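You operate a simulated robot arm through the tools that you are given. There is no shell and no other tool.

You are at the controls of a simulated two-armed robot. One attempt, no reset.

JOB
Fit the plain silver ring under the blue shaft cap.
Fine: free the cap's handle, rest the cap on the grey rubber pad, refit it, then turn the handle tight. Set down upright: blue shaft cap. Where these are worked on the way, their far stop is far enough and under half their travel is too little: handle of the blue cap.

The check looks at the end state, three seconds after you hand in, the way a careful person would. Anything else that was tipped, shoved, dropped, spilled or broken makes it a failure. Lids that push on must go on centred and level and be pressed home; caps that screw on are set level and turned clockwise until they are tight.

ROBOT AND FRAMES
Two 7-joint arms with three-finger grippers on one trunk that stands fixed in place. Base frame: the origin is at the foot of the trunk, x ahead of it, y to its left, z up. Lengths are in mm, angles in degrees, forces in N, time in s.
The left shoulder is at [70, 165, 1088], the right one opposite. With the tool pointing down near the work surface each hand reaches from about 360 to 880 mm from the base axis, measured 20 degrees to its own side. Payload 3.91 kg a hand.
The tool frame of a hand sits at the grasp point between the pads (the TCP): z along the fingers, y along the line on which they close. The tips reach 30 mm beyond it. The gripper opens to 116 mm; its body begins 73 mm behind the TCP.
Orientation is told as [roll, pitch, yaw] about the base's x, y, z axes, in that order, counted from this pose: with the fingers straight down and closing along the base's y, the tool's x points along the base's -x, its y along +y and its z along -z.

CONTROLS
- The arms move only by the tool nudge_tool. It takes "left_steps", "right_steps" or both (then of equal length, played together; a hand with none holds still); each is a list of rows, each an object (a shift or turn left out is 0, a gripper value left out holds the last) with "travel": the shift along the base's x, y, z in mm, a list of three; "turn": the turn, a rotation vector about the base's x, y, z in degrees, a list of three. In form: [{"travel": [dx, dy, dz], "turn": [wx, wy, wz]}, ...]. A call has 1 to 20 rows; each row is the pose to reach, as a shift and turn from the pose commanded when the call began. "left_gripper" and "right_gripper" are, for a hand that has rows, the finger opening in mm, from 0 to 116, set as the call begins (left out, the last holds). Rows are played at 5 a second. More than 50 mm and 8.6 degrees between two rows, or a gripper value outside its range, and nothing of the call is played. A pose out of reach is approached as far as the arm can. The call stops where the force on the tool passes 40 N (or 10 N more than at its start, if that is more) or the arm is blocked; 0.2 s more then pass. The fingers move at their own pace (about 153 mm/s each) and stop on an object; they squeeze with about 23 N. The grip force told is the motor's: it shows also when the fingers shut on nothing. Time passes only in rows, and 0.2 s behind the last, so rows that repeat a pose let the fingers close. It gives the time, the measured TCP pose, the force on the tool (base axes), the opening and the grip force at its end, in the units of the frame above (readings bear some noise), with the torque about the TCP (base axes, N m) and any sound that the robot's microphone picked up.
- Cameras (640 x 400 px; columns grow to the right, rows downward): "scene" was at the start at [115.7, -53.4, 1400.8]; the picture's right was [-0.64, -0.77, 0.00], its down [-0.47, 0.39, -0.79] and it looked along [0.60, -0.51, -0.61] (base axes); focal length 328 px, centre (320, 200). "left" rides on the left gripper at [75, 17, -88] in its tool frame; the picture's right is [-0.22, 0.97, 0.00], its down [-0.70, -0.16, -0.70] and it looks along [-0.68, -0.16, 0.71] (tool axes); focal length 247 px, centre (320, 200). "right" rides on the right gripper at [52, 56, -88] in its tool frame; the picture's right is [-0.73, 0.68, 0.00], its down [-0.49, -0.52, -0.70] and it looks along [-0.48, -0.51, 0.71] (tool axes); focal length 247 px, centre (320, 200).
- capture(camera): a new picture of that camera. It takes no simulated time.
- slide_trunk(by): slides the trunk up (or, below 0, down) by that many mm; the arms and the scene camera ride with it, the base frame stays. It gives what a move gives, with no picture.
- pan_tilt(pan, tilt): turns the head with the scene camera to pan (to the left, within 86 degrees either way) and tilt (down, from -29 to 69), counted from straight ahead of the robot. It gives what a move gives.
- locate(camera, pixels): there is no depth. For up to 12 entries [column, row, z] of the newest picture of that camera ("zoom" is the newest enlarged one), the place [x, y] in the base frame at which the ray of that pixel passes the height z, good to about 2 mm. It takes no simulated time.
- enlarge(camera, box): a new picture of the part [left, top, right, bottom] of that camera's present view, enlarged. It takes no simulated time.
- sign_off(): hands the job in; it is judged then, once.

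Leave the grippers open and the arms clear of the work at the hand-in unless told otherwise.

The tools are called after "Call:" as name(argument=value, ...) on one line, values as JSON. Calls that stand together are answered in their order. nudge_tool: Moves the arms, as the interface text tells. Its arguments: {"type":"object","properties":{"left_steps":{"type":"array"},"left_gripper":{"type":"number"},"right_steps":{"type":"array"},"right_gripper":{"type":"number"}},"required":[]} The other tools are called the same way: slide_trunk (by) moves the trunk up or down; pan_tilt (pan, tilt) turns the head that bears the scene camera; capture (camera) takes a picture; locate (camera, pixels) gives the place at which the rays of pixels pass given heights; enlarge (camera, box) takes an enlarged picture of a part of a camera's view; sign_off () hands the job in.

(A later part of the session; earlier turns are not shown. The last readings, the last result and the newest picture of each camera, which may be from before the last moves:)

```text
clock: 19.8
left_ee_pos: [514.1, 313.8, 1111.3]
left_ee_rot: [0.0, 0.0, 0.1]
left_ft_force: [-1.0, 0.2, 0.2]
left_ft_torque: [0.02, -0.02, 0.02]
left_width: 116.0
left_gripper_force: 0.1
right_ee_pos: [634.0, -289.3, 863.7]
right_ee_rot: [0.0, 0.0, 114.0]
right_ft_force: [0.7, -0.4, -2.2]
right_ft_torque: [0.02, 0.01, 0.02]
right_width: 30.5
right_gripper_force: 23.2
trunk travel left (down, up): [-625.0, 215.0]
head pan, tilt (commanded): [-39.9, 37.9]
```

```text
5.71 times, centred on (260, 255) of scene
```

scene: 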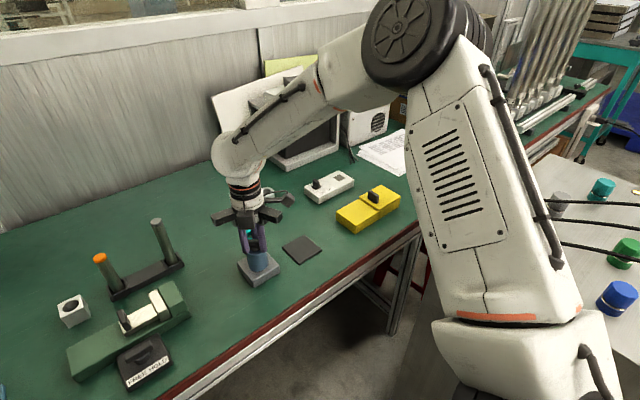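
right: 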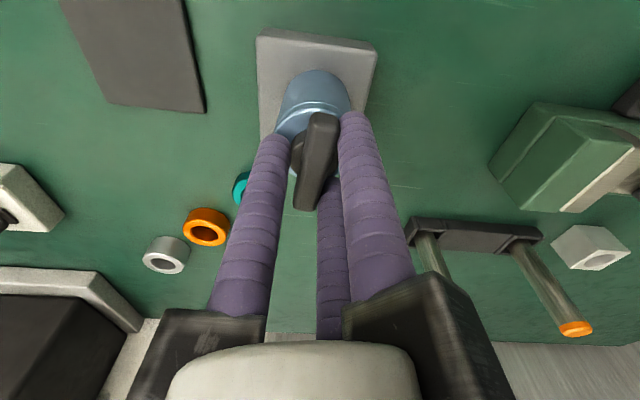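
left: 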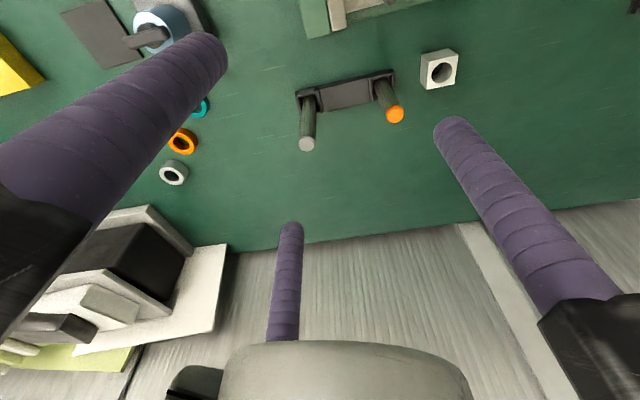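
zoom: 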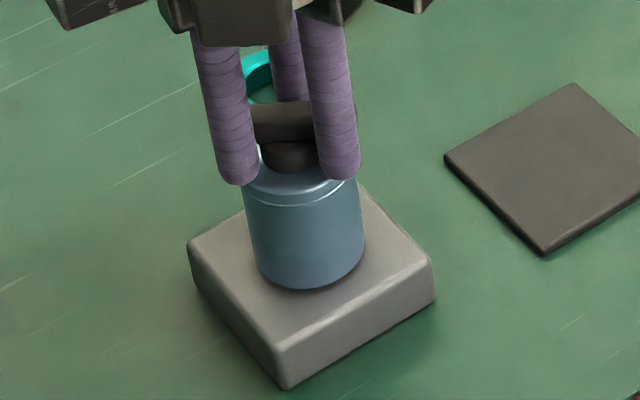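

The lift shows only about 2.2 N of weight and the cap came up with the handle, so it is free. I'll lift straight up 85 mm and look at what is under it.

Call:
nudge_tool(right_steps=[{"travel": [0, 0, 8]}, {"travel": [0, 0, 16]}, {"travel": [0, 0, 26]}, {"travel": [0, 0, 36]}, {"travel": [0, 0, 48]}, {"travel": [0, 0, 60]}, {"travel": [0, 0, 72]}, {"travel": [0, 0, 85]}, {"travel": [0, 0, 85]}])

Call:
enlarge(camera="scene", box=[205, 190, 315, 290])

Call:
capture(camera="right")

```text
clock: 21.8
left_ee_pos: [515.3, 312.7, 1110.9]
left_ee_rot: [-0.1, -0.1, 0.0]
left_ft_force: [0.6, 0.3, 0.3]
left_ft_torque: [-0.03, 0.01, 0.0]
left_width: 116.2
left_gripper_force: 0.0
right_ee_pos: [634.2, -288.5, 948.0]
right_ee_rot: [-0.1, 0.0, 114.0]
right_ft_force: [-0.5, -0.5, -0.7]
right_ft_torque: [0.01, -0.04, -0.01]
right_width: 9.8
right_gripper_force: 0.1
trunk travel left (down, up): [-625.0, 215.0]
head pan, tilt (commanded): [-39.9, 37.9]
```

```text
4.00 times, centred on (260, 240) of scene
```

zoom: 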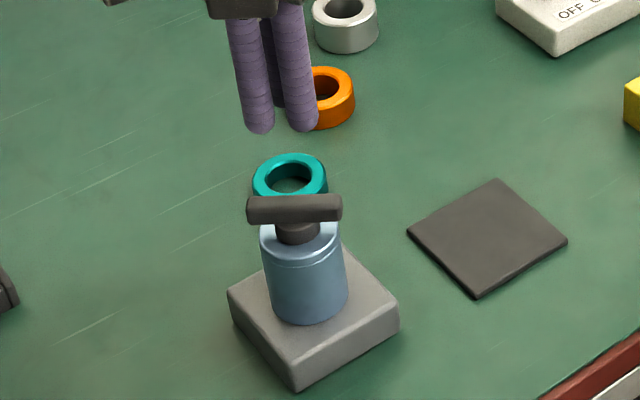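

```text
taken
```

right: 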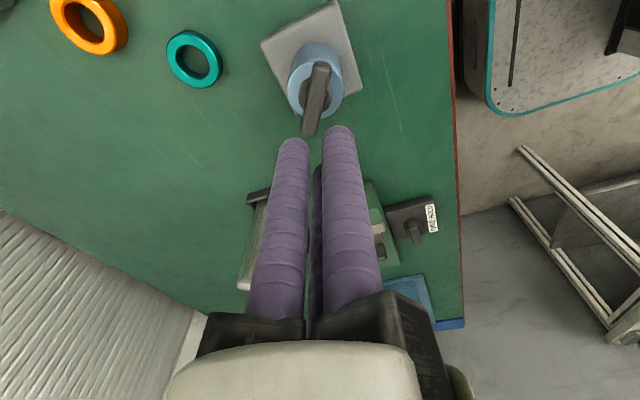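

The fingers slipped off: the opening now reads 9.8 mm. The cap stayed on the block with the bar left at the turned angle, so it is either still held or the grip was too shallow. I want a horizontal side view from the left hand's camera. First I'll locate the obstacles on the left (posts, vise, white block).

Call:
capture(camera="scene")

Call:
locate(camera="scene", pixels=[[99, 258, 880], [157, 222, 880], [115, 295, 745], [180, 265, 745], [175, 285, 790], [70, 360, 790], [72, 300, 790], [145, 345, 790], [256, 224, 850], [320, 300, 740]])

Call:
capture(camera="left")

```text
taken
```

scene: 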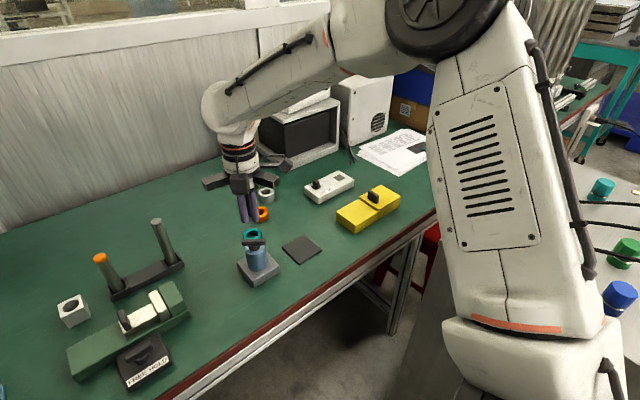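

```text
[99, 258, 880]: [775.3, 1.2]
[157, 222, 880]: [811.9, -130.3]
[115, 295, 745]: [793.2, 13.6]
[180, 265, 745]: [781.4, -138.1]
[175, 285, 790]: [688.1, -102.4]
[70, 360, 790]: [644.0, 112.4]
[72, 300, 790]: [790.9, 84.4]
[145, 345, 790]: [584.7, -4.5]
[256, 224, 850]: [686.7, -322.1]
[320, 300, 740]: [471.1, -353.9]
```

```text
taken
```

left: 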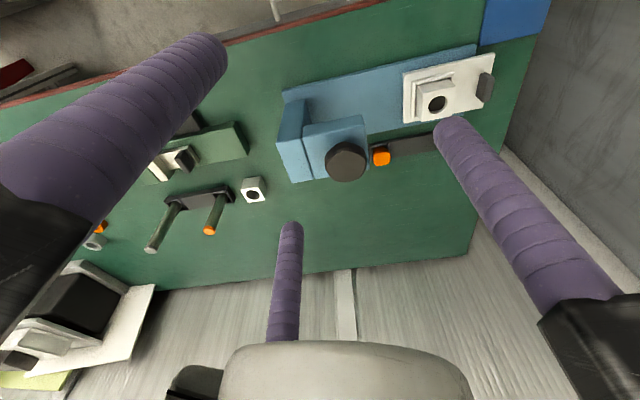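

The vise top and the FREE/HOLD plate lie along y from -100 to +110 at z up to about 800, and the posts reach about 880. First I'll take the right hand up and to the right, and unwind its yaw from 114° to -6°. That is the next grip orientation for the bar at its present angle. I'll open it to 80.

Call:
nudge_tool(right_steps=[{"travel": [0, -10, 20], "turn": [0, 0, 0]}, {"travel": [0, -20, 40], "turn": [0, 0, -8]}, {"travel": [0, -30, 60], "turn": [0, 0, -16]}, {"travel": [0, -40, 60], "turn": [0, 0, -24]}, {"travel": [0, -50, 60], "turn": [0, 0, -32]}, {"travel": [0, -60, 60], "turn": [0, 0, -40]}, {"travel": [0, -60, 60], "turn": [0, 0, -48]}, {"travel": [0, -60, 60], "turn": [0, 0, -56]}, {"travel": [0, -60, 60], "turn": [0, 0, -64]}, {"travel": [0, -60, 60], "turn": [0, 0, -72]}, {"travel": [0, -60, 60], "turn": [0, 0, -80]}, {"travel": [0, -60, 60], "turn": [0, 0, -88]}, {"travel": [0, -60, 60], "turn": [0, 0, -96]}, {"travel": [0, -60, 60], "turn": [0, 0, -104]}, {"travel": [0, -60, 60], "turn": [0, 0, -112]}, {"travel": [0, -60, 60], "turn": [0, 0, -120]}, {"travel": [0, -60, 60], "turn": [0, 0, -120]}], right_gripper=80)

Call:
capture(camera="right")

Call:
enlarge(camera="scene", box=[205, 190, 315, 290])

```text
clock: 25.4
left_ee_pos: [514.7, 313.7, 1110.3]
left_ee_rot: [-0.1, 0.1, 0.0]
left_ft_force: [-0.7, 0.0, -0.2]
left_ft_torque: [-0.03, -0.02, -0.02]
left_width: 116.2
left_gripper_force: 0.1
right_ee_pos: [634.8, -349.5, 1008.6]
right_ee_rot: [0.0, 0.0, -6.1]
right_ft_force: [0.2, -0.6, -0.4]
right_ft_torque: [-0.03, -0.02, -0.01]
right_width: 80.3
right_gripper_force: 0.0
trunk travel left (down, up): [-625.0, 215.0]
head pan, tilt (commanded): [-39.9, 37.9]
```

```text
taken
```

right: 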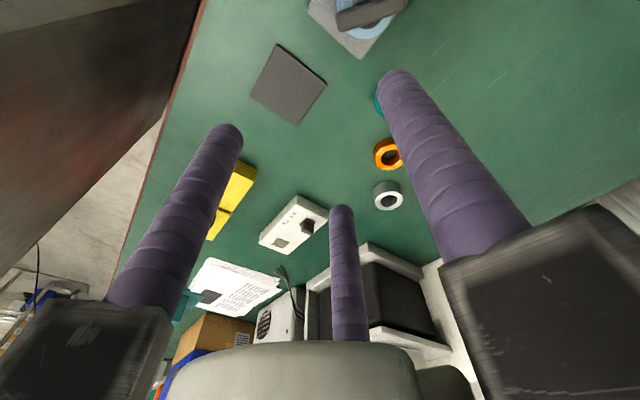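

```text
4.00 times, centred on (260, 240) of scene
```

zoom: 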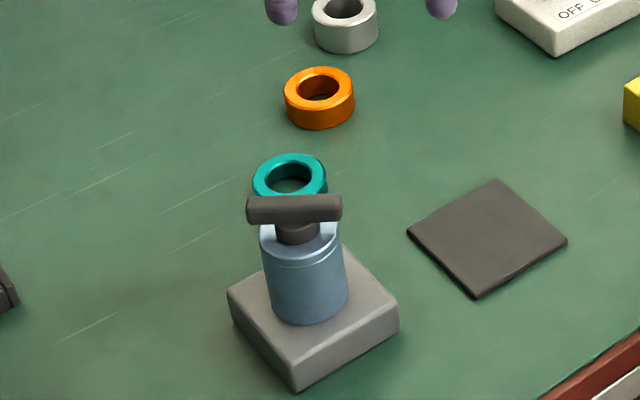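

I'll bring the left hand to a viewpoint on the left of the cap, keeping high. First I'll yaw it -90° while moving to about (623,-87,950).

Call:
nudge_tool(left_steps=[{"travel": [9.1, -33.4, -10], "turn": [0, 0, -7.5]}, {"travel": [18.2, -66.8, -20], "turn": [0, 0, -15]}, {"travel": [27.3, -100.2, -35], "turn": [0, 0, -22.5]}, {"travel": [36.4, -133.6, -50], "turn": [0, 0, -30]}, {"travel": [45.5, -167, -65], "turn": [0, 0, -37.5]}, {"travel": [54.6, -200.4, -80], "turn": [0, 0, -45]}, {"travel": [63.7, -233.8, -95], "turn": [0, 0, -52.5]}, {"travel": [72.8, -267.2, -110], "turn": [0, 0, -60]}, {"travel": [81.9, -300.6, -125], "turn": [0, 0, -67.5]}, {"travel": [91, -334, -140], "turn": [0, 0, -75]}, {"travel": [100.1, -367.4, -152], "turn": [0, 0, -82.5]}, {"travel": [109, -401, -163], "turn": [0, 0, -90]}, {"travel": [109, -401, -163], "turn": [0, 0, -90]}])

Call:
capture(camera="left")

Call:
capture(camera="scene")

```text
clock: 28.2
left_ee_pos: [622.0, -86.8, 949.8]
left_ee_rot: [0.0, -0.1, -90.1]
left_ft_force: [0.0, 0.0, 0.5]
left_ft_torque: [-0.04, -0.02, -0.04]
left_width: 116.0
left_gripper_force: 0.1
right_ee_pos: [632.9, -348.1, 1009.8]
right_ee_rot: [0.0, 0.1, -5.9]
right_ft_force: [0.1, -0.9, 1.0]
right_ft_torque: [0.01, -0.01, -0.01]
right_width: 80.0
right_gripper_force: 0.1
trunk travel left (down, up): [-625.0, 215.0]
head pan, tilt (commanded): [-39.9, 37.9]
```

```text
taken
```

left: 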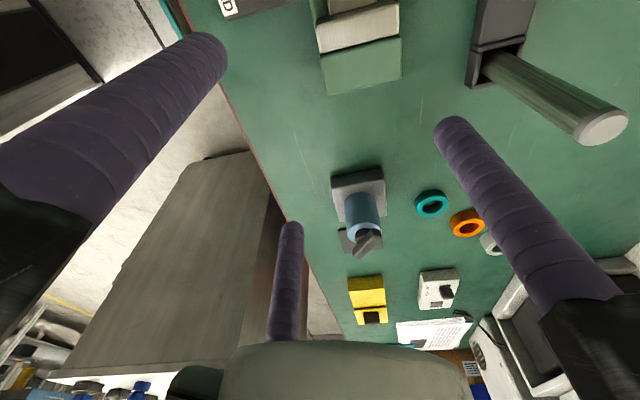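

```text
taken
```

scene: 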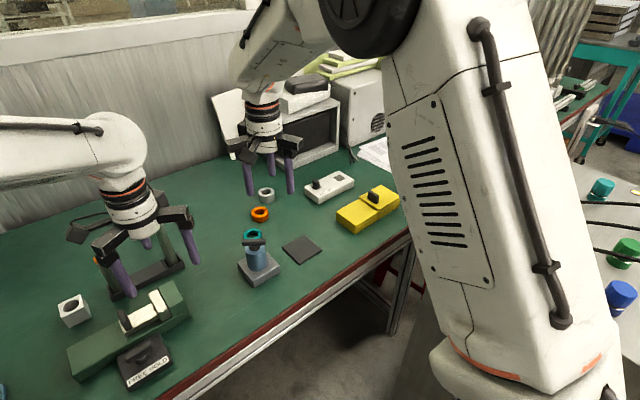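

I can see the cap at (365,210) in the left view. I'll now roll the left hand by -25° about x and lower it to about z=905 for a flatter side view.

Call:
nudge_tool(left_steps=[{"travel": [0, 0, -11], "turn": [-6, 0, 0]}, {"travel": [0, 0, -22], "turn": [-12, 0, 0]}, {"travel": [0, 0, -33], "turn": [-18, 0, 0]}, {"travel": [0, 0, -45], "turn": [-25, 0, 0]}, {"travel": [0, 0, -45], "turn": [-25, 0, 0]}])

Call:
capture(camera="left")

```text
clock: 29.4
left_ee_pos: [623.1, -88.2, 903.4]
left_ee_rot: [0.0, -25.0, -90.2]
left_ft_force: [0.4, 0.5, -0.4]
left_ft_torque: [0.04, 0.0, -0.02]
left_width: 116.1
left_gripper_force: 0.0
right_ee_pos: [633.5, -350.4, 1007.8]
right_ee_rot: [0.1, 0.0, -6.0]
right_ft_force: [-1.3, 0.1, -0.6]
right_ft_torque: [0.01, -0.02, 0.02]
right_width: 79.9
right_gripper_force: 0.1
trunk travel left (down, up): [-625.0, 215.0]
head pan, tilt (commanded): [-39.9, 37.9]
```

```text
taken
```

left: 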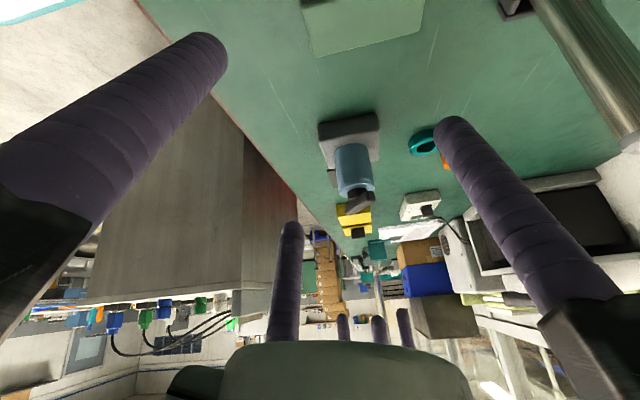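

Call:
enlarge(camera="left", box=[305, 105, 405, 215])

```text
3.64 times, centred on (355, 160) of left
```

zoom: 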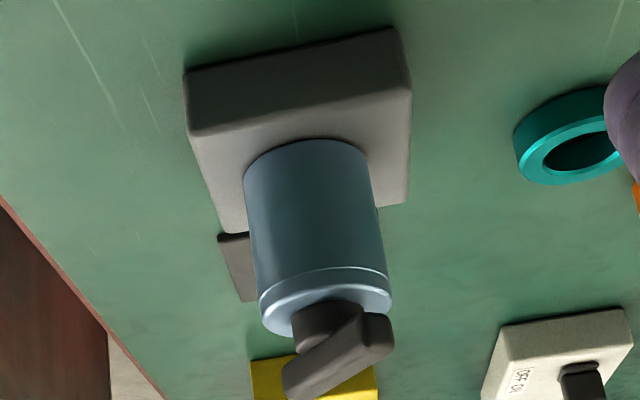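

The cap looks vertical and seated on the block. I'll read the heights from this view by finding which z puts the features on the axis (y≈-291).

Call:
locate(camera="zoom", pixels=[[326, 305, 810], [326, 305, 820], [326, 305, 830], [338, 345, 830], [338, 345, 840], [338, 345, 850], [307, 170, 760], [307, 170, 770], [332, 328, 830], [332, 328, 840]])

```text
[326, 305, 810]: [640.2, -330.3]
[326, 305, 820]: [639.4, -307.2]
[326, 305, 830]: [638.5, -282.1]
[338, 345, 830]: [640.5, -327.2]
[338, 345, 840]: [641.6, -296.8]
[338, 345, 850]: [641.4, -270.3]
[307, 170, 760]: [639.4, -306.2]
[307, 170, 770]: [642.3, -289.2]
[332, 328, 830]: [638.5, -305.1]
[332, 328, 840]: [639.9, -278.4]
```

The cap top is at z≈825 and the bar spans about 835–849, so my last grip only caught the upper part of the bar. I'll bring the right hand back above the cap at yaw -6°, which suits the bar's present angle (54°).

Call:
nudge_tool(right_steps=[{"travel": [0, 21, -36]}, {"travel": [0, 42, -72]}, {"travel": [0, 63, -104]}, {"travel": [0, 63, -104]}])

Call:
enlarge(camera="right", box=[220, 20, 420, 200])

Call:
enlarge(camera="left", box=[285, 85, 425, 245])

```text
clock: 30.4
left_ee_pos: [624.0, -88.1, 903.8]
left_ee_rot: [0.0, -25.1, -89.9]
left_ft_force: [-0.5, 0.3, -0.8]
left_ft_torque: [0.01, 0.0, -0.01]
left_width: 116.2
left_gripper_force: 0.0
right_ee_pos: [632.2, -287.4, 905.7]
right_ee_rot: [0.0, 0.1, -6.1]
right_ft_force: [-0.1, 1.0, -0.8]
right_ft_torque: [0.02, -0.01, 0.02]
right_width: 79.9
right_gripper_force: 0.0
trunk travel left (down, up): [-625.0, 215.0]
head pan, tilt (commanded): [-39.9, 37.9]
```

```text
2.22 times, centred on (320, 110) of right
```

zoom: 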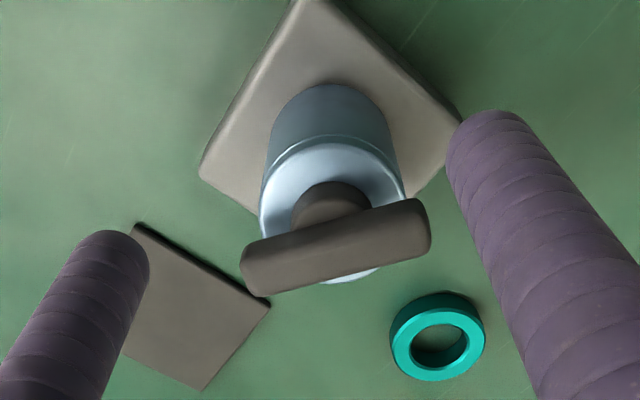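

```text
2.50 times, centred on (355, 165) of left
```

zoom: 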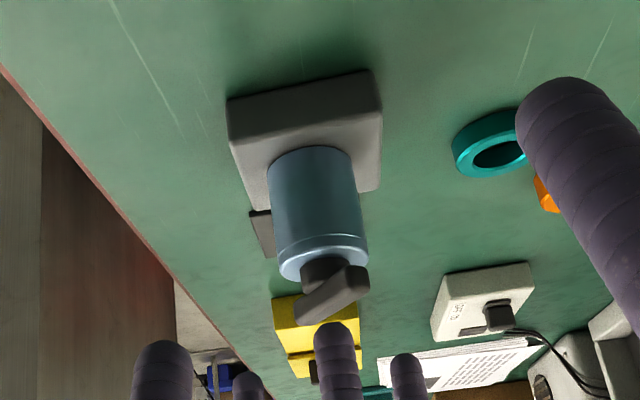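

I'll locate the bar and the disc in the right camera's view.

Call:
locate(camera="right", pixels=[[328.1, 130.3, 849], [285.3, 142.4, 849], [369.5, 119.9, 849], [326.8, 119.9, 849], [331.3, 143.8, 849], [325.4, 115.9, 825], [293, 117, 825], [358.3, 113, 825]])

```text
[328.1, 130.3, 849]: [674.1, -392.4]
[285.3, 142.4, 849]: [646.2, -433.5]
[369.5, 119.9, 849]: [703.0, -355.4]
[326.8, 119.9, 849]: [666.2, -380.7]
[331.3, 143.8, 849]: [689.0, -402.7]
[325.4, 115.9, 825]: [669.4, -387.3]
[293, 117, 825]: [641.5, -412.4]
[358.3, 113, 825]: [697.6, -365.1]
```

Those used an older right picture, so I'll enlarge again with the right camera and use the zoom.

Call:
enlarge(camera="right", box=[220, 20, 420, 200])

Call:
locate(camera="zoom", pixels=[[338, 250, 849], [243, 272, 849], [430, 222, 849], [335, 222, 849], [345, 275, 849], [332, 213, 825], [260, 213, 825], [405, 207, 825], [450, 325, 755], [207, 165, 766], [458, 125, 766]])

```text
2.22 times, centred on (320, 110) of right
```

zoom: 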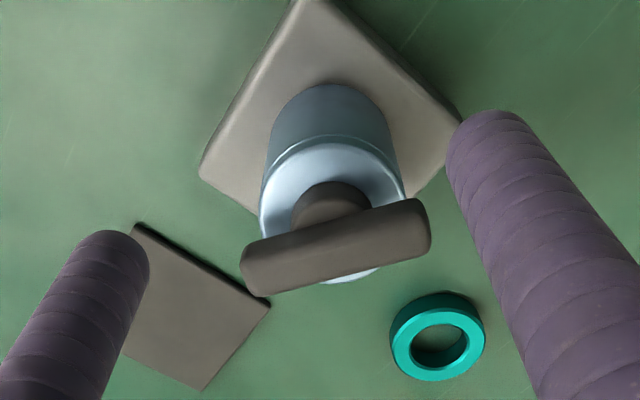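

```text
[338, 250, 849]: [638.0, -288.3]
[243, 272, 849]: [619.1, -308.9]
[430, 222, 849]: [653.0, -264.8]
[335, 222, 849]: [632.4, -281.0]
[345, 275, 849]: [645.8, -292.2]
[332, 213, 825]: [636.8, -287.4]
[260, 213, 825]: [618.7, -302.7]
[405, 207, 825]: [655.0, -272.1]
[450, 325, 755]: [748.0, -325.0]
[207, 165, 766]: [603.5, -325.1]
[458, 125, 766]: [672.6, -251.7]
```

The bar runs at about 52° and is centred near (638,-289). I'll descend with the fingers open to TCP z≈858 (tips at 828, just above the cap top), shifting (-1.5,+1.5), then close to 36.

Call:
nudge_tool(right_steps=[{"travel": [-1.5, 1.5, -16]}, {"travel": [-1.5, 1.5, -32]}, {"travel": [-1.5, 1.5, -46.6]}, {"travel": [-1.5, 1.5, -46.6]}])

Call:
nudge_tool(right_steps=[{"travel": [0, 0, 0]}, {"travel": [0, 0, 0]}, {"travel": [0, 0, 0]}], right_gripper=36)

Call:
enlarge(camera="left", box=[305, 105, 405, 215])

Call:
enlarge(camera="right", box=[240, 50, 420, 220])

```text
clock: 31.4
left_ee_pos: [624.1, -87.1, 904.5]
left_ee_rot: [0.0, -25.0, -90.0]
left_ft_force: [-0.1, 0.1, -0.5]
left_ft_torque: [0.0, -0.04, 0.0]
left_width: 115.9
left_gripper_force: 0.1
right_ee_pos: [631.4, -285.3, 857.7]
right_ee_rot: [0.0, 0.0, -6.0]
right_ft_force: [0.6, -0.6, -0.6]
right_ft_torque: [-0.02, -0.05, 0.01]
right_width: 80.0
right_gripper_force: 0.0
trunk travel left (down, up): [-625.0, 215.0]
head pan, tilt (commanded): [-39.9, 37.9]
```

```text
clock: 32.2
left_ee_pos: [623.5, -88.9, 902.7]
left_ee_rot: [0.0, -25.0, -90.1]
left_ft_force: [0.0, 0.7, 0.0]
left_ft_torque: [-0.02, -0.02, -0.01]
left_width: 116.2
left_gripper_force: 0.1
right_ee_pos: [631.9, -285.3, 859.7]
right_ee_rot: [0.0, -0.2, -6.0]
right_ft_force: [3.7, -2.8, 13.0]
right_ft_torque: [-0.3, -0.39, -0.01]
right_width: 38.5
right_gripper_force: 2.4
trunk travel left (down, up): [-625.0, 215.0]
head pan, tilt (commanded): [-39.9, 37.9]
```

```text
3.64 times, centred on (355, 160) of left
```

zoom: 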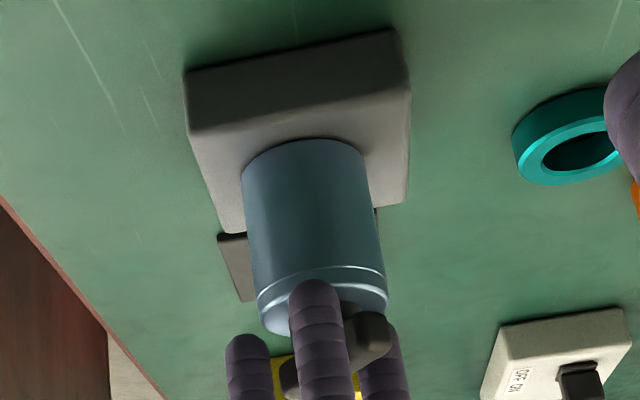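

```text
2.35 times, centred on (330, 135) of right
```

zoom: 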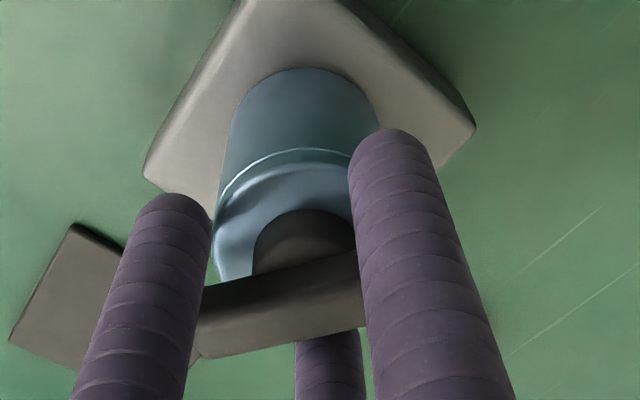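

The tips press on the cap top (13 N upward), so the top is at about z=829. I'll raise 2.5 mm and then close on the bar.

Call:
nudge_tool(right_steps=[{"travel": [0, 0, 2.5]}, {"travel": [0, 0, 2.5]}])

Call:
nudge_tool(right_steps=[{"travel": [0, 0, 0]}, {"travel": [0, 0, 0]}, {"travel": [0, 0, 0]}], right_gripper=10)

Call:
enlarge(camera="left", box=[305, 105, 405, 215])

```text
clock: 32.8
left_ee_pos: [625.1, -86.9, 902.3]
left_ee_rot: [0.1, -24.9, -90.1]
left_ft_force: [0.0, 0.1, 0.5]
left_ft_torque: [-0.05, 0.05, 0.01]
left_width: 115.9
left_gripper_force: 0.0
right_ee_pos: [630.7, -285.6, 859.7]
right_ee_rot: [0.0, 0.1, -6.0]
right_ft_force: [4.4, -1.3, 4.5]
right_ft_torque: [-0.09, -0.18, 0.03]
right_width: 38.5
right_gripper_force: 2.6
trunk travel left (down, up): [-625.0, 215.0]
head pan, tilt (commanded): [-39.9, 37.9]
```

```text
clock: 33.6
left_ee_pos: [624.8, -87.8, 903.5]
left_ee_rot: [-0.1, -24.9, -90.0]
left_ft_force: [0.7, -0.3, -0.6]
left_ft_torque: [-0.01, 0.01, -0.04]
left_width: 116.1
left_gripper_force: 0.0
right_ee_pos: [632.7, -287.2, 861.5]
right_ee_rot: [0.0, -0.1, -6.1]
right_ft_force: [17.0, -11.6, 9.3]
right_ft_torque: [-0.5, -0.59, -0.07]
right_width: 30.9
right_gripper_force: 23.2
trunk travel left (down, up): [-625.0, 215.0]
head pan, tilt (commanded): [-39.9, 37.9]
```

```text
3.64 times, centred on (355, 160) of left
```

zoom: 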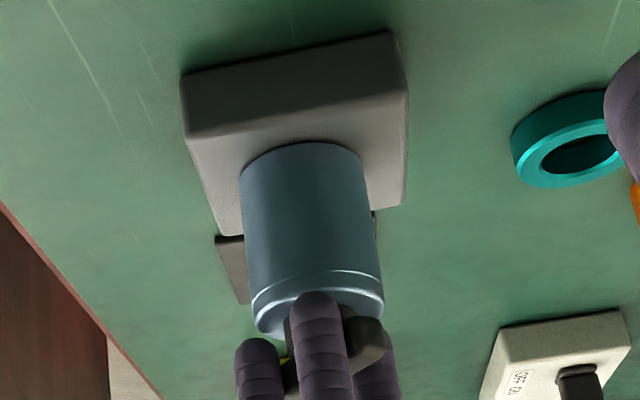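

The bar is gripped (31 mm, 23 N), but the side load is (17,-12) N and the upward load 9 N. I'll shift the hand toward the single finger by (3,-2.2) and up 1 mm to relieve it.

Call:
nudge_tool(right_steps=[{"travel": [1.5, -1.1, 0.5]}, {"travel": [3, -2.2, 1]}, {"travel": [3, -2.2, 1]}])

```text
clock: 34.4
left_ee_pos: [622.8, -87.0, 903.5]
left_ee_rot: [0.1, -25.0, -90.0]
left_ft_force: [-0.4, 0.0, -0.4]
left_ft_torque: [0.0, -0.03, -0.01]
left_width: 115.9
left_gripper_force: 0.0
right_ee_pos: [632.8, -286.5, 860.3]
right_ee_rot: [0.0, 0.3, -6.0]
right_ft_force: [3.8, -2.0, 2.3]
right_ft_torque: [-0.13, -0.27, -0.01]
right_width: 30.8
right_gripper_force: 23.1
trunk travel left (down, up): [-625.0, 215.0]
head pan, tilt (commanded): [-39.9, 37.9]
```

Loads are now small. I'll continue the counter-clockwise turn from 144° to 174° with a small centre correction.

Call:
nudge_tool(right_steps=[{"travel": [0.3, -1.0, 0], "turn": [0, 0, 6]}, {"travel": [-0.03, -1.66, 0], "turn": [0, 0, 12]}, {"travel": [-0.3, -2.35, 0], "turn": [0, 0, 18]}, {"travel": [-0.49, -3.05, 0], "turn": [0, 0, 24]}, {"travel": [-0.6, -3.78, 0], "turn": [0, 0, 30]}, {"travel": [-0.6, -3.78, 0], "turn": [0, 0, 30]}])

Call:
enlarge(camera="left", box=[305, 105, 405, 215])

Call:
enlarge(camera="scene", box=[225, 220, 295, 290])

```text
clock: 35.8
left_ee_pos: [624.6, -87.3, 904.1]
left_ee_rot: [0.1, -24.9, -90.0]
left_ft_force: [0.0, -0.5, 0.8]
left_ft_torque: [0.0, 0.0, 0.01]
left_width: 116.1
left_gripper_force: 0.0
right_ee_pos: [634.4, -290.9, 861.2]
right_ee_rot: [0.0, 0.0, 24.2]
right_ft_force: [-0.5, -0.4, 0.7]
right_ft_torque: [0.01, 0.01, 0.03]
right_width: 30.7
right_gripper_force: 23.2
trunk travel left (down, up): [-625.0, 215.0]
head pan, tilt (commanded): [-39.9, 37.9]
```

```text
3.64 times, centred on (355, 160) of left
```

zoom: 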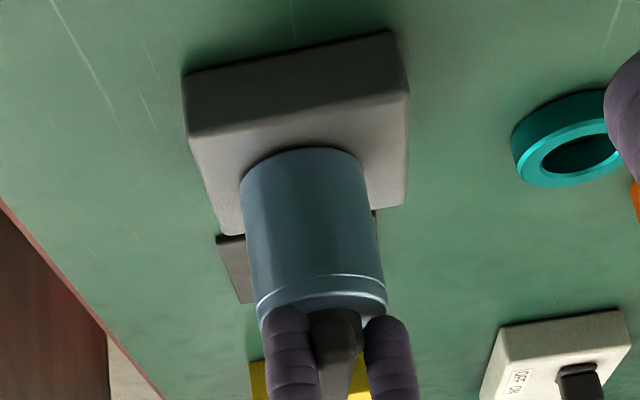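

```text
5.71 times, centred on (260, 255) of scene
```

zoom: 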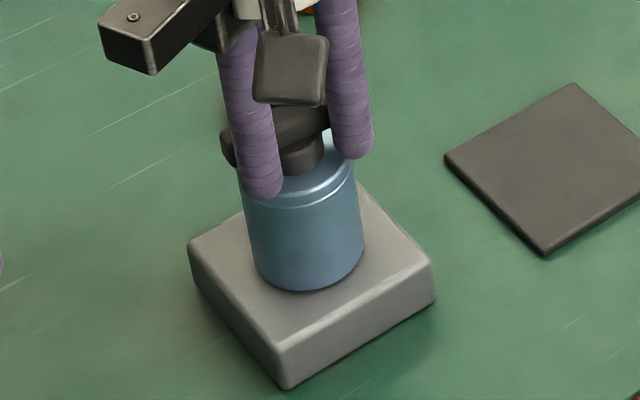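

Forces are near zero and the handle still follows. I'll continue to 204°.

Call:
nudge_tool(right_steps=[{"travel": [-0.04, -0.73, 0], "turn": [0, 0, 6]}, {"travel": [0, -1.46, 0], "turn": [0, 0, 12]}, {"travel": [0.11, -2.19, 0], "turn": [0, 0, 18]}, {"travel": [0.3, -2.89, 0], "turn": [0, 0, 24]}, {"travel": [0.57, -3.58, 0], "turn": [0, 0, 30]}, {"travel": [0.57, -3.58, 0], "turn": [0, 0, 30]}])

Call:
enlarge(camera="left", box=[305, 105, 405, 215])

```text
clock: 37.2
left_ee_pos: [624.6, -86.9, 903.7]
left_ee_rot: [-0.1, -25.1, -90.0]
left_ft_force: [-0.5, 0.2, -0.3]
left_ft_torque: [-0.01, -0.03, -0.04]
left_width: 115.8
left_gripper_force: 0.1
right_ee_pos: [636.2, -293.8, 861.5]
right_ee_rot: [0.0, 0.0, 54.1]
right_ft_force: [4.4, 0.2, 0.2]
right_ft_torque: [0.03, -0.4, -0.02]
right_width: 30.5
right_gripper_force: 23.0
trunk travel left (down, up): [-625.0, 215.0]
head pan, tilt (commanded): [-39.9, 37.9]
```

```text
3.64 times, centred on (355, 160) of left
```

zoom: 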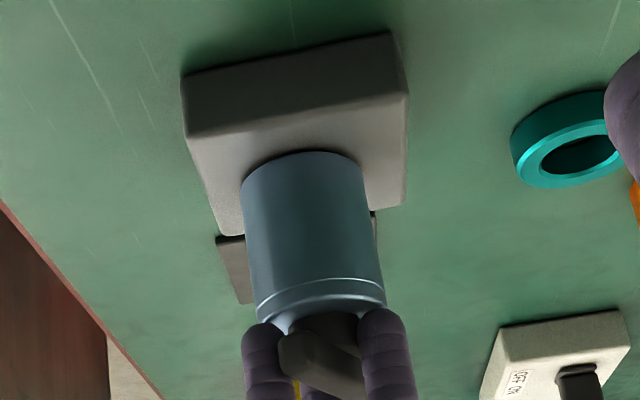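

204° in total and still no torque. I'll test a slow lift here, 5 mm up, and look at the force and the gap from the side.

Call:
nudge_tool(right_steps=[{"travel": [0.8, 0, 1]}, {"travel": [0.8, 0, 2]}, {"travel": [0.8, 0, 3]}, {"travel": [0.8, 0, 4]}, {"travel": [0.8, 0, 5]}, {"travel": [0.8, 0, 5]}])

Call:
enlarge(camera="left", box=[305, 105, 405, 215])

```text
clock: 38.6
left_ee_pos: [623.4, -87.4, 902.2]
left_ee_rot: [0.0, -25.1, -90.0]
left_ft_force: [-0.7, 0.7, 0.1]
left_ft_torque: [0.01, -0.03, -0.02]
left_width: 116.3
left_gripper_force: 0.1
right_ee_pos: [635.8, -294.8, 866.1]
right_ee_rot: [0.1, 0.1, 54.0]
right_ft_force: [-0.1, 0.0, -1.9]
right_ft_torque: [0.05, -0.06, -0.01]
right_width: 30.6
right_gripper_force: 23.1
trunk travel left (down, up): [-625.0, 215.0]
head pan, tilt (commanded): [-39.9, 37.9]
```

```text
3.64 times, centred on (355, 160) of left
```

zoom: 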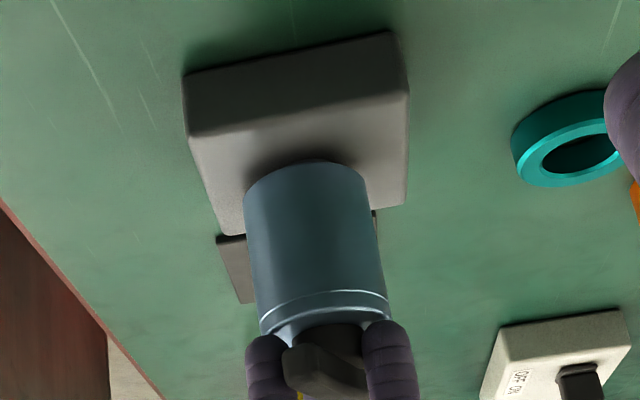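

The cap is rising: a shadow gap shows under it, with -1.9 N of load, which is only its weight. I'll continue slowly to +17 mm and check.

Call:
nudge_tool(right_steps=[{"travel": [0, 0, 2]}, {"travel": [0, 0, 4]}, {"travel": [0, 0, 6]}, {"travel": [0, 0, 8]}, {"travel": [0, 0, 10]}, {"travel": [0, 0, 12]}, {"travel": [0, 0, 12]}])

Call:
enlarge(camera="left", box=[305, 105, 405, 215])

```text
clock: 40.2
left_ee_pos: [624.4, -86.6, 903.2]
left_ee_rot: [0.1, -25.0, -90.1]
left_ft_force: [0.4, -0.2, 0.3]
left_ft_torque: [0.0, 0.02, -0.01]
left_width: 116.2
left_gripper_force: 0.1
right_ee_pos: [636.5, -295.0, 878.5]
right_ee_rot: [0.1, 0.0, 53.9]
right_ft_force: [1.7, 1.0, -3.1]
right_ft_torque: [0.1, -0.1, -0.01]
right_width: 30.2
right_gripper_force: 23.1
trunk travel left (down, up): [-625.0, 215.0]
head pan, tilt (commanded): [-39.9, 37.9]
```

```text
3.64 times, centred on (355, 160) of left
```

zoom: 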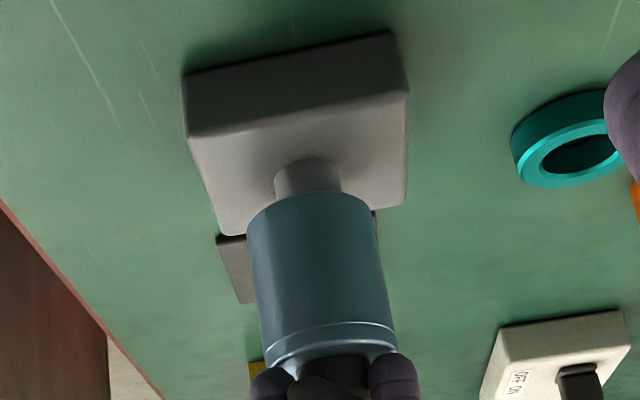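

The shaft is showing under the cap and the load is only about 3 N. I'll keep lifting slowly.

Call:
nudge_tool(right_steps=[{"travel": [0, 0, 3]}, {"travel": [0, 0, 6]}, {"travel": [0, 0, 9]}, {"travel": [0, 0, 12]}, {"travel": [0, 0, 15]}, {"travel": [0, 0, 18]}, {"travel": [0, 0, 18]}])

Call:
enlarge(camera="left", box=[305, 105, 405, 215])

```text
clock: 41.8
left_ee_pos: [624.8, -88.1, 903.9]
left_ee_rot: [0.0, -24.9, -90.0]
left_ft_force: [0.7, 1.2, 0.5]
left_ft_torque: [-0.02, -0.02, -0.01]
left_width: 115.8
left_gripper_force: 0.1
right_ee_pos: [636.3, -295.9, 896.2]
right_ee_rot: [0.1, 0.0, 54.1]
right_ft_force: [-0.5, 0.6, -1.4]
right_ft_torque: [-0.03, 0.03, 0.01]
right_width: 30.4
right_gripper_force: 23.2
trunk travel left (down, up): [-625.0, 215.0]
head pan, tilt (commanded): [-39.9, 37.9]
```

```text
3.64 times, centred on (355, 160) of left
```

zoom: 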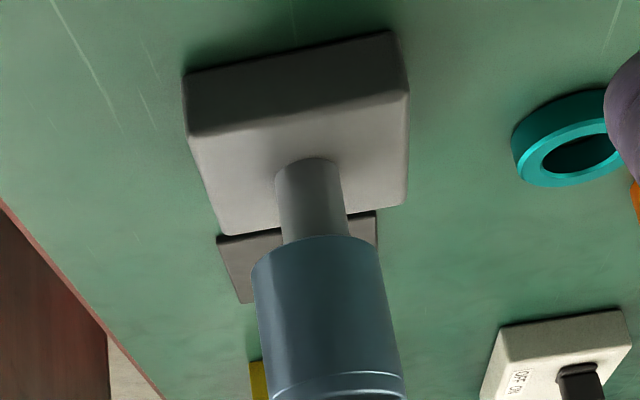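

The cap has risen about 35 mm and the shaft is smooth. I'll lift another 42 mm in slow rows.

Call:
nudge_tool(right_steps=[{"travel": [0, 0, 3]}, {"travel": [0, 0, 6]}, {"travel": [0, 0, 10]}, {"travel": [0, 0, 14]}, {"travel": [0, 0, 18]}, {"travel": [0, 0, 22]}, {"travel": [0, 0, 26]}, {"travel": [0, 0, 30]}, {"travel": [0, 0, 34]}, {"travel": [0, 0, 38]}, {"travel": [0, 0, 42]}, {"travel": [0, 0, 42]}])

Call:
capture(camera="left")

Call:
enlarge(camera="left", box=[285, 95, 425, 275])

Call:
enlarge(camera="scene", box=[205, 170, 325, 290])

```text
clock: 44.4
left_ee_pos: [624.9, -86.7, 902.3]
left_ee_rot: [0.0, -25.0, -90.0]
left_ft_force: [-0.6, -0.2, -0.5]
left_ft_torque: [0.01, 0.01, -0.03]
left_width: 116.0
left_gripper_force: 0.0
right_ee_pos: [637.3, -294.5, 938.4]
right_ee_rot: [0.0, 0.0, 53.9]
right_ft_force: [-0.1, -0.1, -2.1]
right_ft_torque: [-0.02, -0.04, 0.01]
right_width: 30.4
right_gripper_force: 23.0
trunk travel left (down, up): [-625.0, 215.0]
head pan, tilt (commanded): [-39.9, 37.9]
```

```text
taken
```

left: 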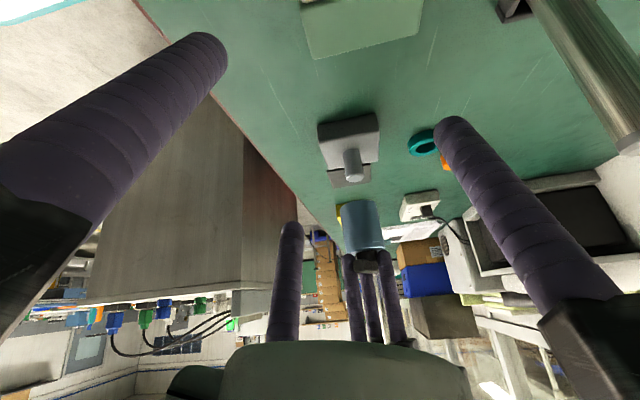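

```text
2.22 times, centred on (355, 185) of left
```

zoom: 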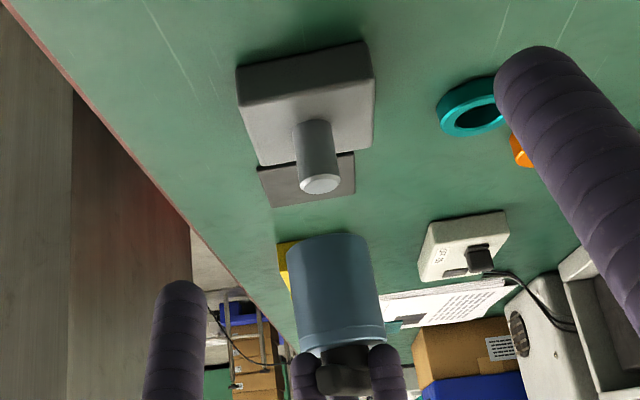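

```text
3.33 times, centred on (265, 230) of scene
```

zoom: 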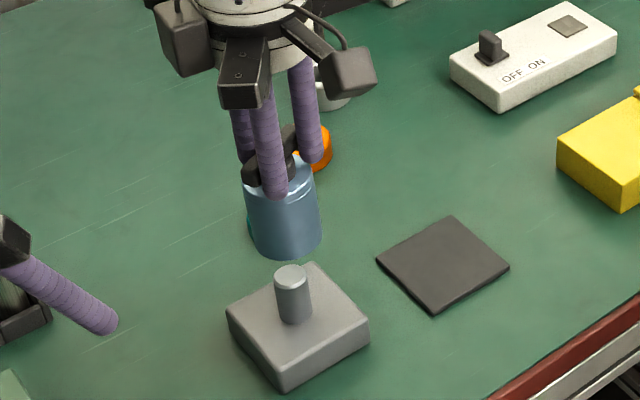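

The cap is off and held level. The block has a plain shaft of about 25 mm diameter. Next I'll carry the cap over the grey pad, centre (630.5,-420.5), at the same height.

Call:
nudge_tool(right_steps=[{"travel": [-1.5, -18, 0]}, {"travel": [-3, -36, 0]}, {"travel": [-5, -55, 0]}, {"travel": [-7, -74, 0]}, {"travel": [-9, -93, 0]}, {"travel": [-10, -112, 0]}, {"travel": [-11, -129, 0]}, {"travel": [-11, -129, 0]}, {"travel": [-11, -129, 0]}])

Call:
enlarge(camera="scene", box=[225, 170, 365, 290])

Call:
capture(camera="left")

Call:
capture(camera="right")

```text
clock: 46.4
left_ee_pos: [624.1, -88.5, 903.5]
left_ee_rot: [0.0, -25.0, -90.0]
left_ft_force: [-0.3, 0.0, 0.0]
left_ft_torque: [-0.01, -0.03, 0.01]
left_width: 116.2
left_gripper_force: 0.1
right_ee_pos: [624.1, -422.7, 937.1]
right_ee_rot: [0.0, 0.0, 54.0]
right_ft_force: [0.1, 0.7, -2.0]
right_ft_torque: [-0.03, -0.01, 0.04]
right_width: 30.6
right_gripper_force: 23.5
trunk travel left (down, up): [-625.0, 215.0]
head pan, tilt (commanded): [-39.9, 37.9]
```

```text
3.33 times, centred on (295, 230) of scene
```

zoom: 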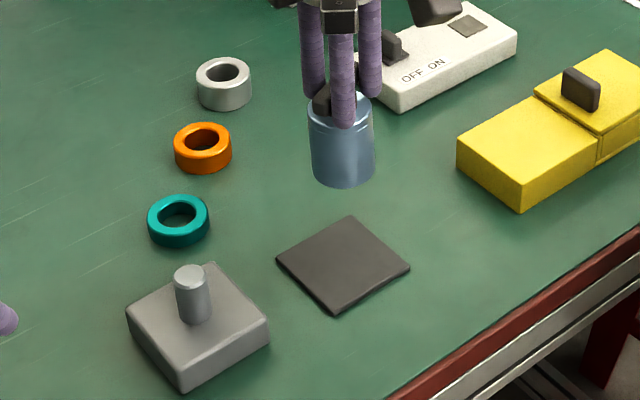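

```text
taken
```

left: 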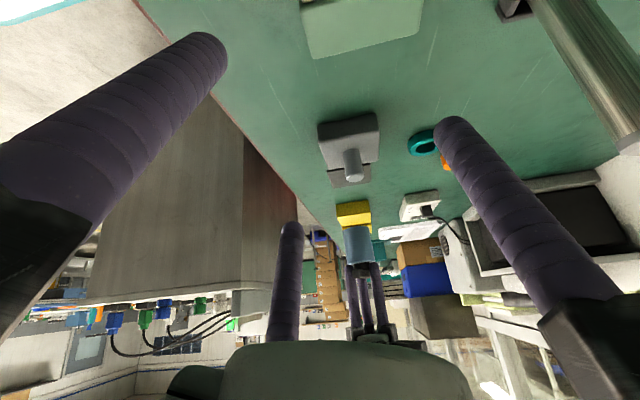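

```text
taken
```

right: 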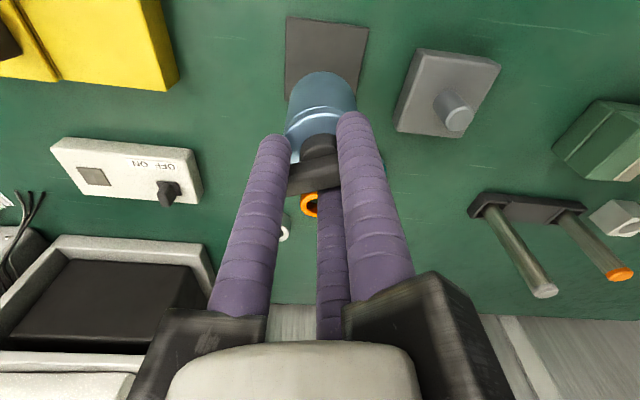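

I'll check where the cap's bottom centre is relative to the pad in the scene zoom.

Call:
locate(camera="zoom", pixels=[[341, 166, 843], [310, 165, 843], [373, 165, 843], [277, 262, 740], [351, 216, 740], [409, 266, 740], [335, 313, 740], [192, 272, 814], [193, 318, 766], [224, 72, 768], [202, 137, 758], [178, 212, 752]])

```text
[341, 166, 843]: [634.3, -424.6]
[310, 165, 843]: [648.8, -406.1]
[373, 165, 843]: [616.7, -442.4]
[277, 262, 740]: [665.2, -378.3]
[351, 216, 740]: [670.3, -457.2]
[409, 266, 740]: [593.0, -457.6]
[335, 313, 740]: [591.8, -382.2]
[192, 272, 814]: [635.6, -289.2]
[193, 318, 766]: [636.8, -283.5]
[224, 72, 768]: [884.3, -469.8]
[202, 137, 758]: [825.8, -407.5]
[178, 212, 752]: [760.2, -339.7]
```

The cap's centre is near (633,-423) and the pad's near (630.5,-419.5). I'll shift (-2,+3) and lower to about 6 mm above the expected contact.

Call:
nudge_tool(right_steps=[{"travel": [-1, 1.5, -12]}, {"travel": [-2, 3, -24]}, {"travel": [-2, 3, -36]}, {"travel": [-2, 3, -48]}, {"travel": [-2, 3, -60]}, {"travel": [-2, 3, -72]}, {"travel": [-2, 3, -84]}, {"travel": [-2, 3, -92]}, {"travel": [-2, 3, -97]}, {"travel": [-2, 3, -97]}])

Call:
enlarge(camera="scene", box=[255, 200, 345, 280])

```text
clock: 48.6
left_ee_pos: [625.0, -87.8, 903.3]
left_ee_rot: [0.0, -25.1, -90.0]
left_ft_force: [-0.1, -0.6, 0.3]
left_ft_torque: [-0.02, -0.02, -0.02]
left_width: 115.9
left_gripper_force: 0.0
right_ee_pos: [622.7, -420.7, 841.3]
right_ee_rot: [0.0, -0.1, 54.1]
right_ft_force: [0.4, -0.7, -2.4]
right_ft_torque: [0.01, 0.0, -0.02]
right_width: 30.5
right_gripper_force: 23.1
trunk travel left (down, up): [-625.0, 215.0]
head pan, tilt (commanded): [-39.9, 37.9]
```

```text
5.00 times, centred on (300, 240) of scene
```

zoom: 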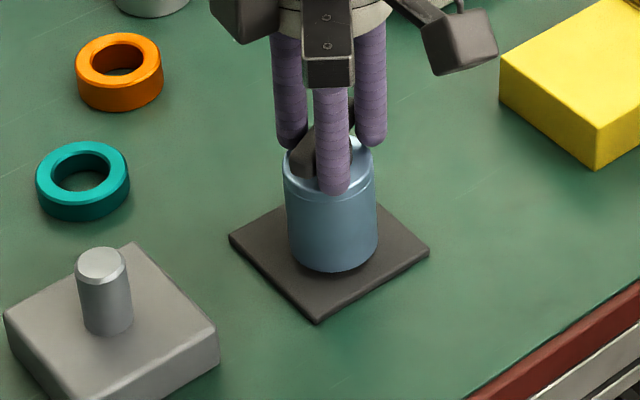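

The cap is centred over the pad and almost down. I'll lower it 4 mm, then in single millimetres while watching the load.

Call:
nudge_tool(right_steps=[{"travel": [0, 0, -2]}, {"travel": [0, 0, -4]}, {"travel": [0, 0, -4]}])

Call:
nudge_tool(right_steps=[{"travel": [0, 0, -1]}, {"travel": [0, 0, -1]}])

Call:
nudge_tool(right_steps=[{"travel": [0, 0, -1]}, {"travel": [0, 0, -1]}])

```text
clock: 49.4
left_ee_pos: [624.0, -87.7, 903.6]
left_ee_rot: [0.0, -24.9, -90.0]
left_ft_force: [0.2, 0.5, 0.3]
left_ft_torque: [-0.03, 0.03, 0.0]
left_width: 115.8
left_gripper_force: 0.1
right_ee_pos: [624.0, -420.1, 838.2]
right_ee_rot: [0.0, -0.1, 53.9]
right_ft_force: [0.2, -0.1, -2.4]
right_ft_torque: [-0.02, -0.04, 0.0]
right_width: 30.2
right_gripper_force: 22.9
trunk travel left (down, up): [-625.0, 215.0]
head pan, tilt (commanded): [-39.9, 37.9]
```

```text
clock: 50.0
left_ee_pos: [623.7, -87.5, 904.7]
left_ee_rot: [0.0, -25.0, -90.0]
left_ft_force: [-0.3, 0.2, 0.7]
left_ft_torque: [-0.02, 0.03, 0.01]
left_width: 116.0
left_gripper_force: 0.0
right_ee_pos: [622.5, -421.0, 837.2]
right_ee_rot: [0.0, 0.0, 54.1]
right_ft_force: [0.4, -0.2, 1.3]
right_ft_torque: [0.02, -0.02, 0.01]
right_width: 30.6
right_gripper_force: 22.7
trunk travel left (down, up): [-625.0, 215.0]
head pan, tilt (commanded): [-39.9, 37.9]
```

```text
clock: 50.6
left_ee_pos: [622.5, -86.8, 902.3]
left_ee_rot: [0.1, -25.0, -90.0]
left_ft_force: [0.4, -0.7, 0.0]
left_ft_torque: [0.04, 0.0, 0.0]
left_width: 116.1
left_gripper_force: 0.1
right_ee_pos: [622.6, -420.8, 836.1]
right_ee_rot: [-0.1, 0.0, 54.1]
right_ft_force: [-0.2, -0.7, 7.9]
right_ft_torque: [0.0, -0.11, -0.01]
right_width: 30.4
right_gripper_force: 23.4
trunk travel left (down, up): [-625.0, 215.0]
head pan, tilt (commanded): [-39.9, 37.9]
```

The cap rests on the pad: the load has turned to +7.9 N. I'll back off half a millimetre, open the fingers and look.

Call:
nudge_tool(right_steps=[{"travel": [0, 0, 0.7]}, {"travel": [0, 0, 0.7]}])

Call:
nudge_tool(right_steps=[{"travel": [0, 0, 0]}, {"travel": [0, 0, 0]}, {"travel": [0, 0, 0]}], right_gripper=80)

Call:
enlarge(camera="scene", box=[255, 200, 345, 280])

Call:
enlarge(camera="right", box=[220, 20, 420, 200])

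```text
clock: 51.2
left_ee_pos: [623.3, -86.6, 903.3]
left_ee_rot: [0.0, -25.1, -90.1]
left_ft_force: [0.1, -0.8, 0.2]
left_ft_torque: [0.0, 0.0, -0.02]
left_width: 116.3
left_gripper_force: 0.1
right_ee_pos: [623.0, -421.4, 836.4]
right_ee_rot: [0.0, 0.0, 54.0]
right_ft_force: [-0.1, -1.8, 5.8]
right_ft_torque: [-0.01, -0.15, -0.05]
right_width: 30.2
right_gripper_force: 23.3
trunk travel left (down, up): [-625.0, 215.0]
head pan, tilt (commanded): [-39.9, 37.9]
```

```text
clock: 52.0
left_ee_pos: [623.3, -87.4, 903.4]
left_ee_rot: [0.0, -24.9, -90.0]
left_ft_force: [0.9, 0.8, 0.8]
left_ft_torque: [0.01, 0.01, 0.01]
left_width: 116.1
left_gripper_force: 0.0
right_ee_pos: [622.7, -420.7, 836.7]
right_ee_rot: [0.0, 0.0, 54.0]
right_ft_force: [0.6, -0.1, 0.3]
right_ft_torque: [0.0, 0.01, 0.0]
right_width: 80.1
right_gripper_force: 0.0
trunk travel left (down, up): [-625.0, 215.0]
head pan, tilt (commanded): [-39.9, 37.9]
```

```text
5.00 times, centred on (300, 240) of scene
```

zoom: 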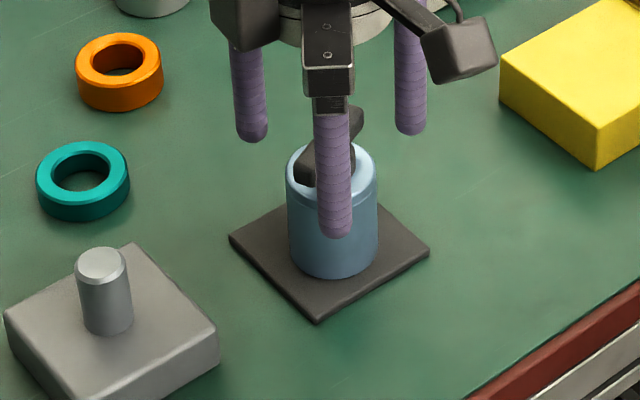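

```text
2.22 times, centred on (320, 110) of right
```

zoom: 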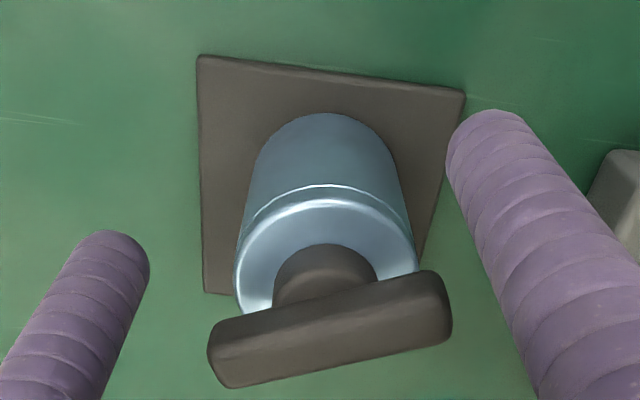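

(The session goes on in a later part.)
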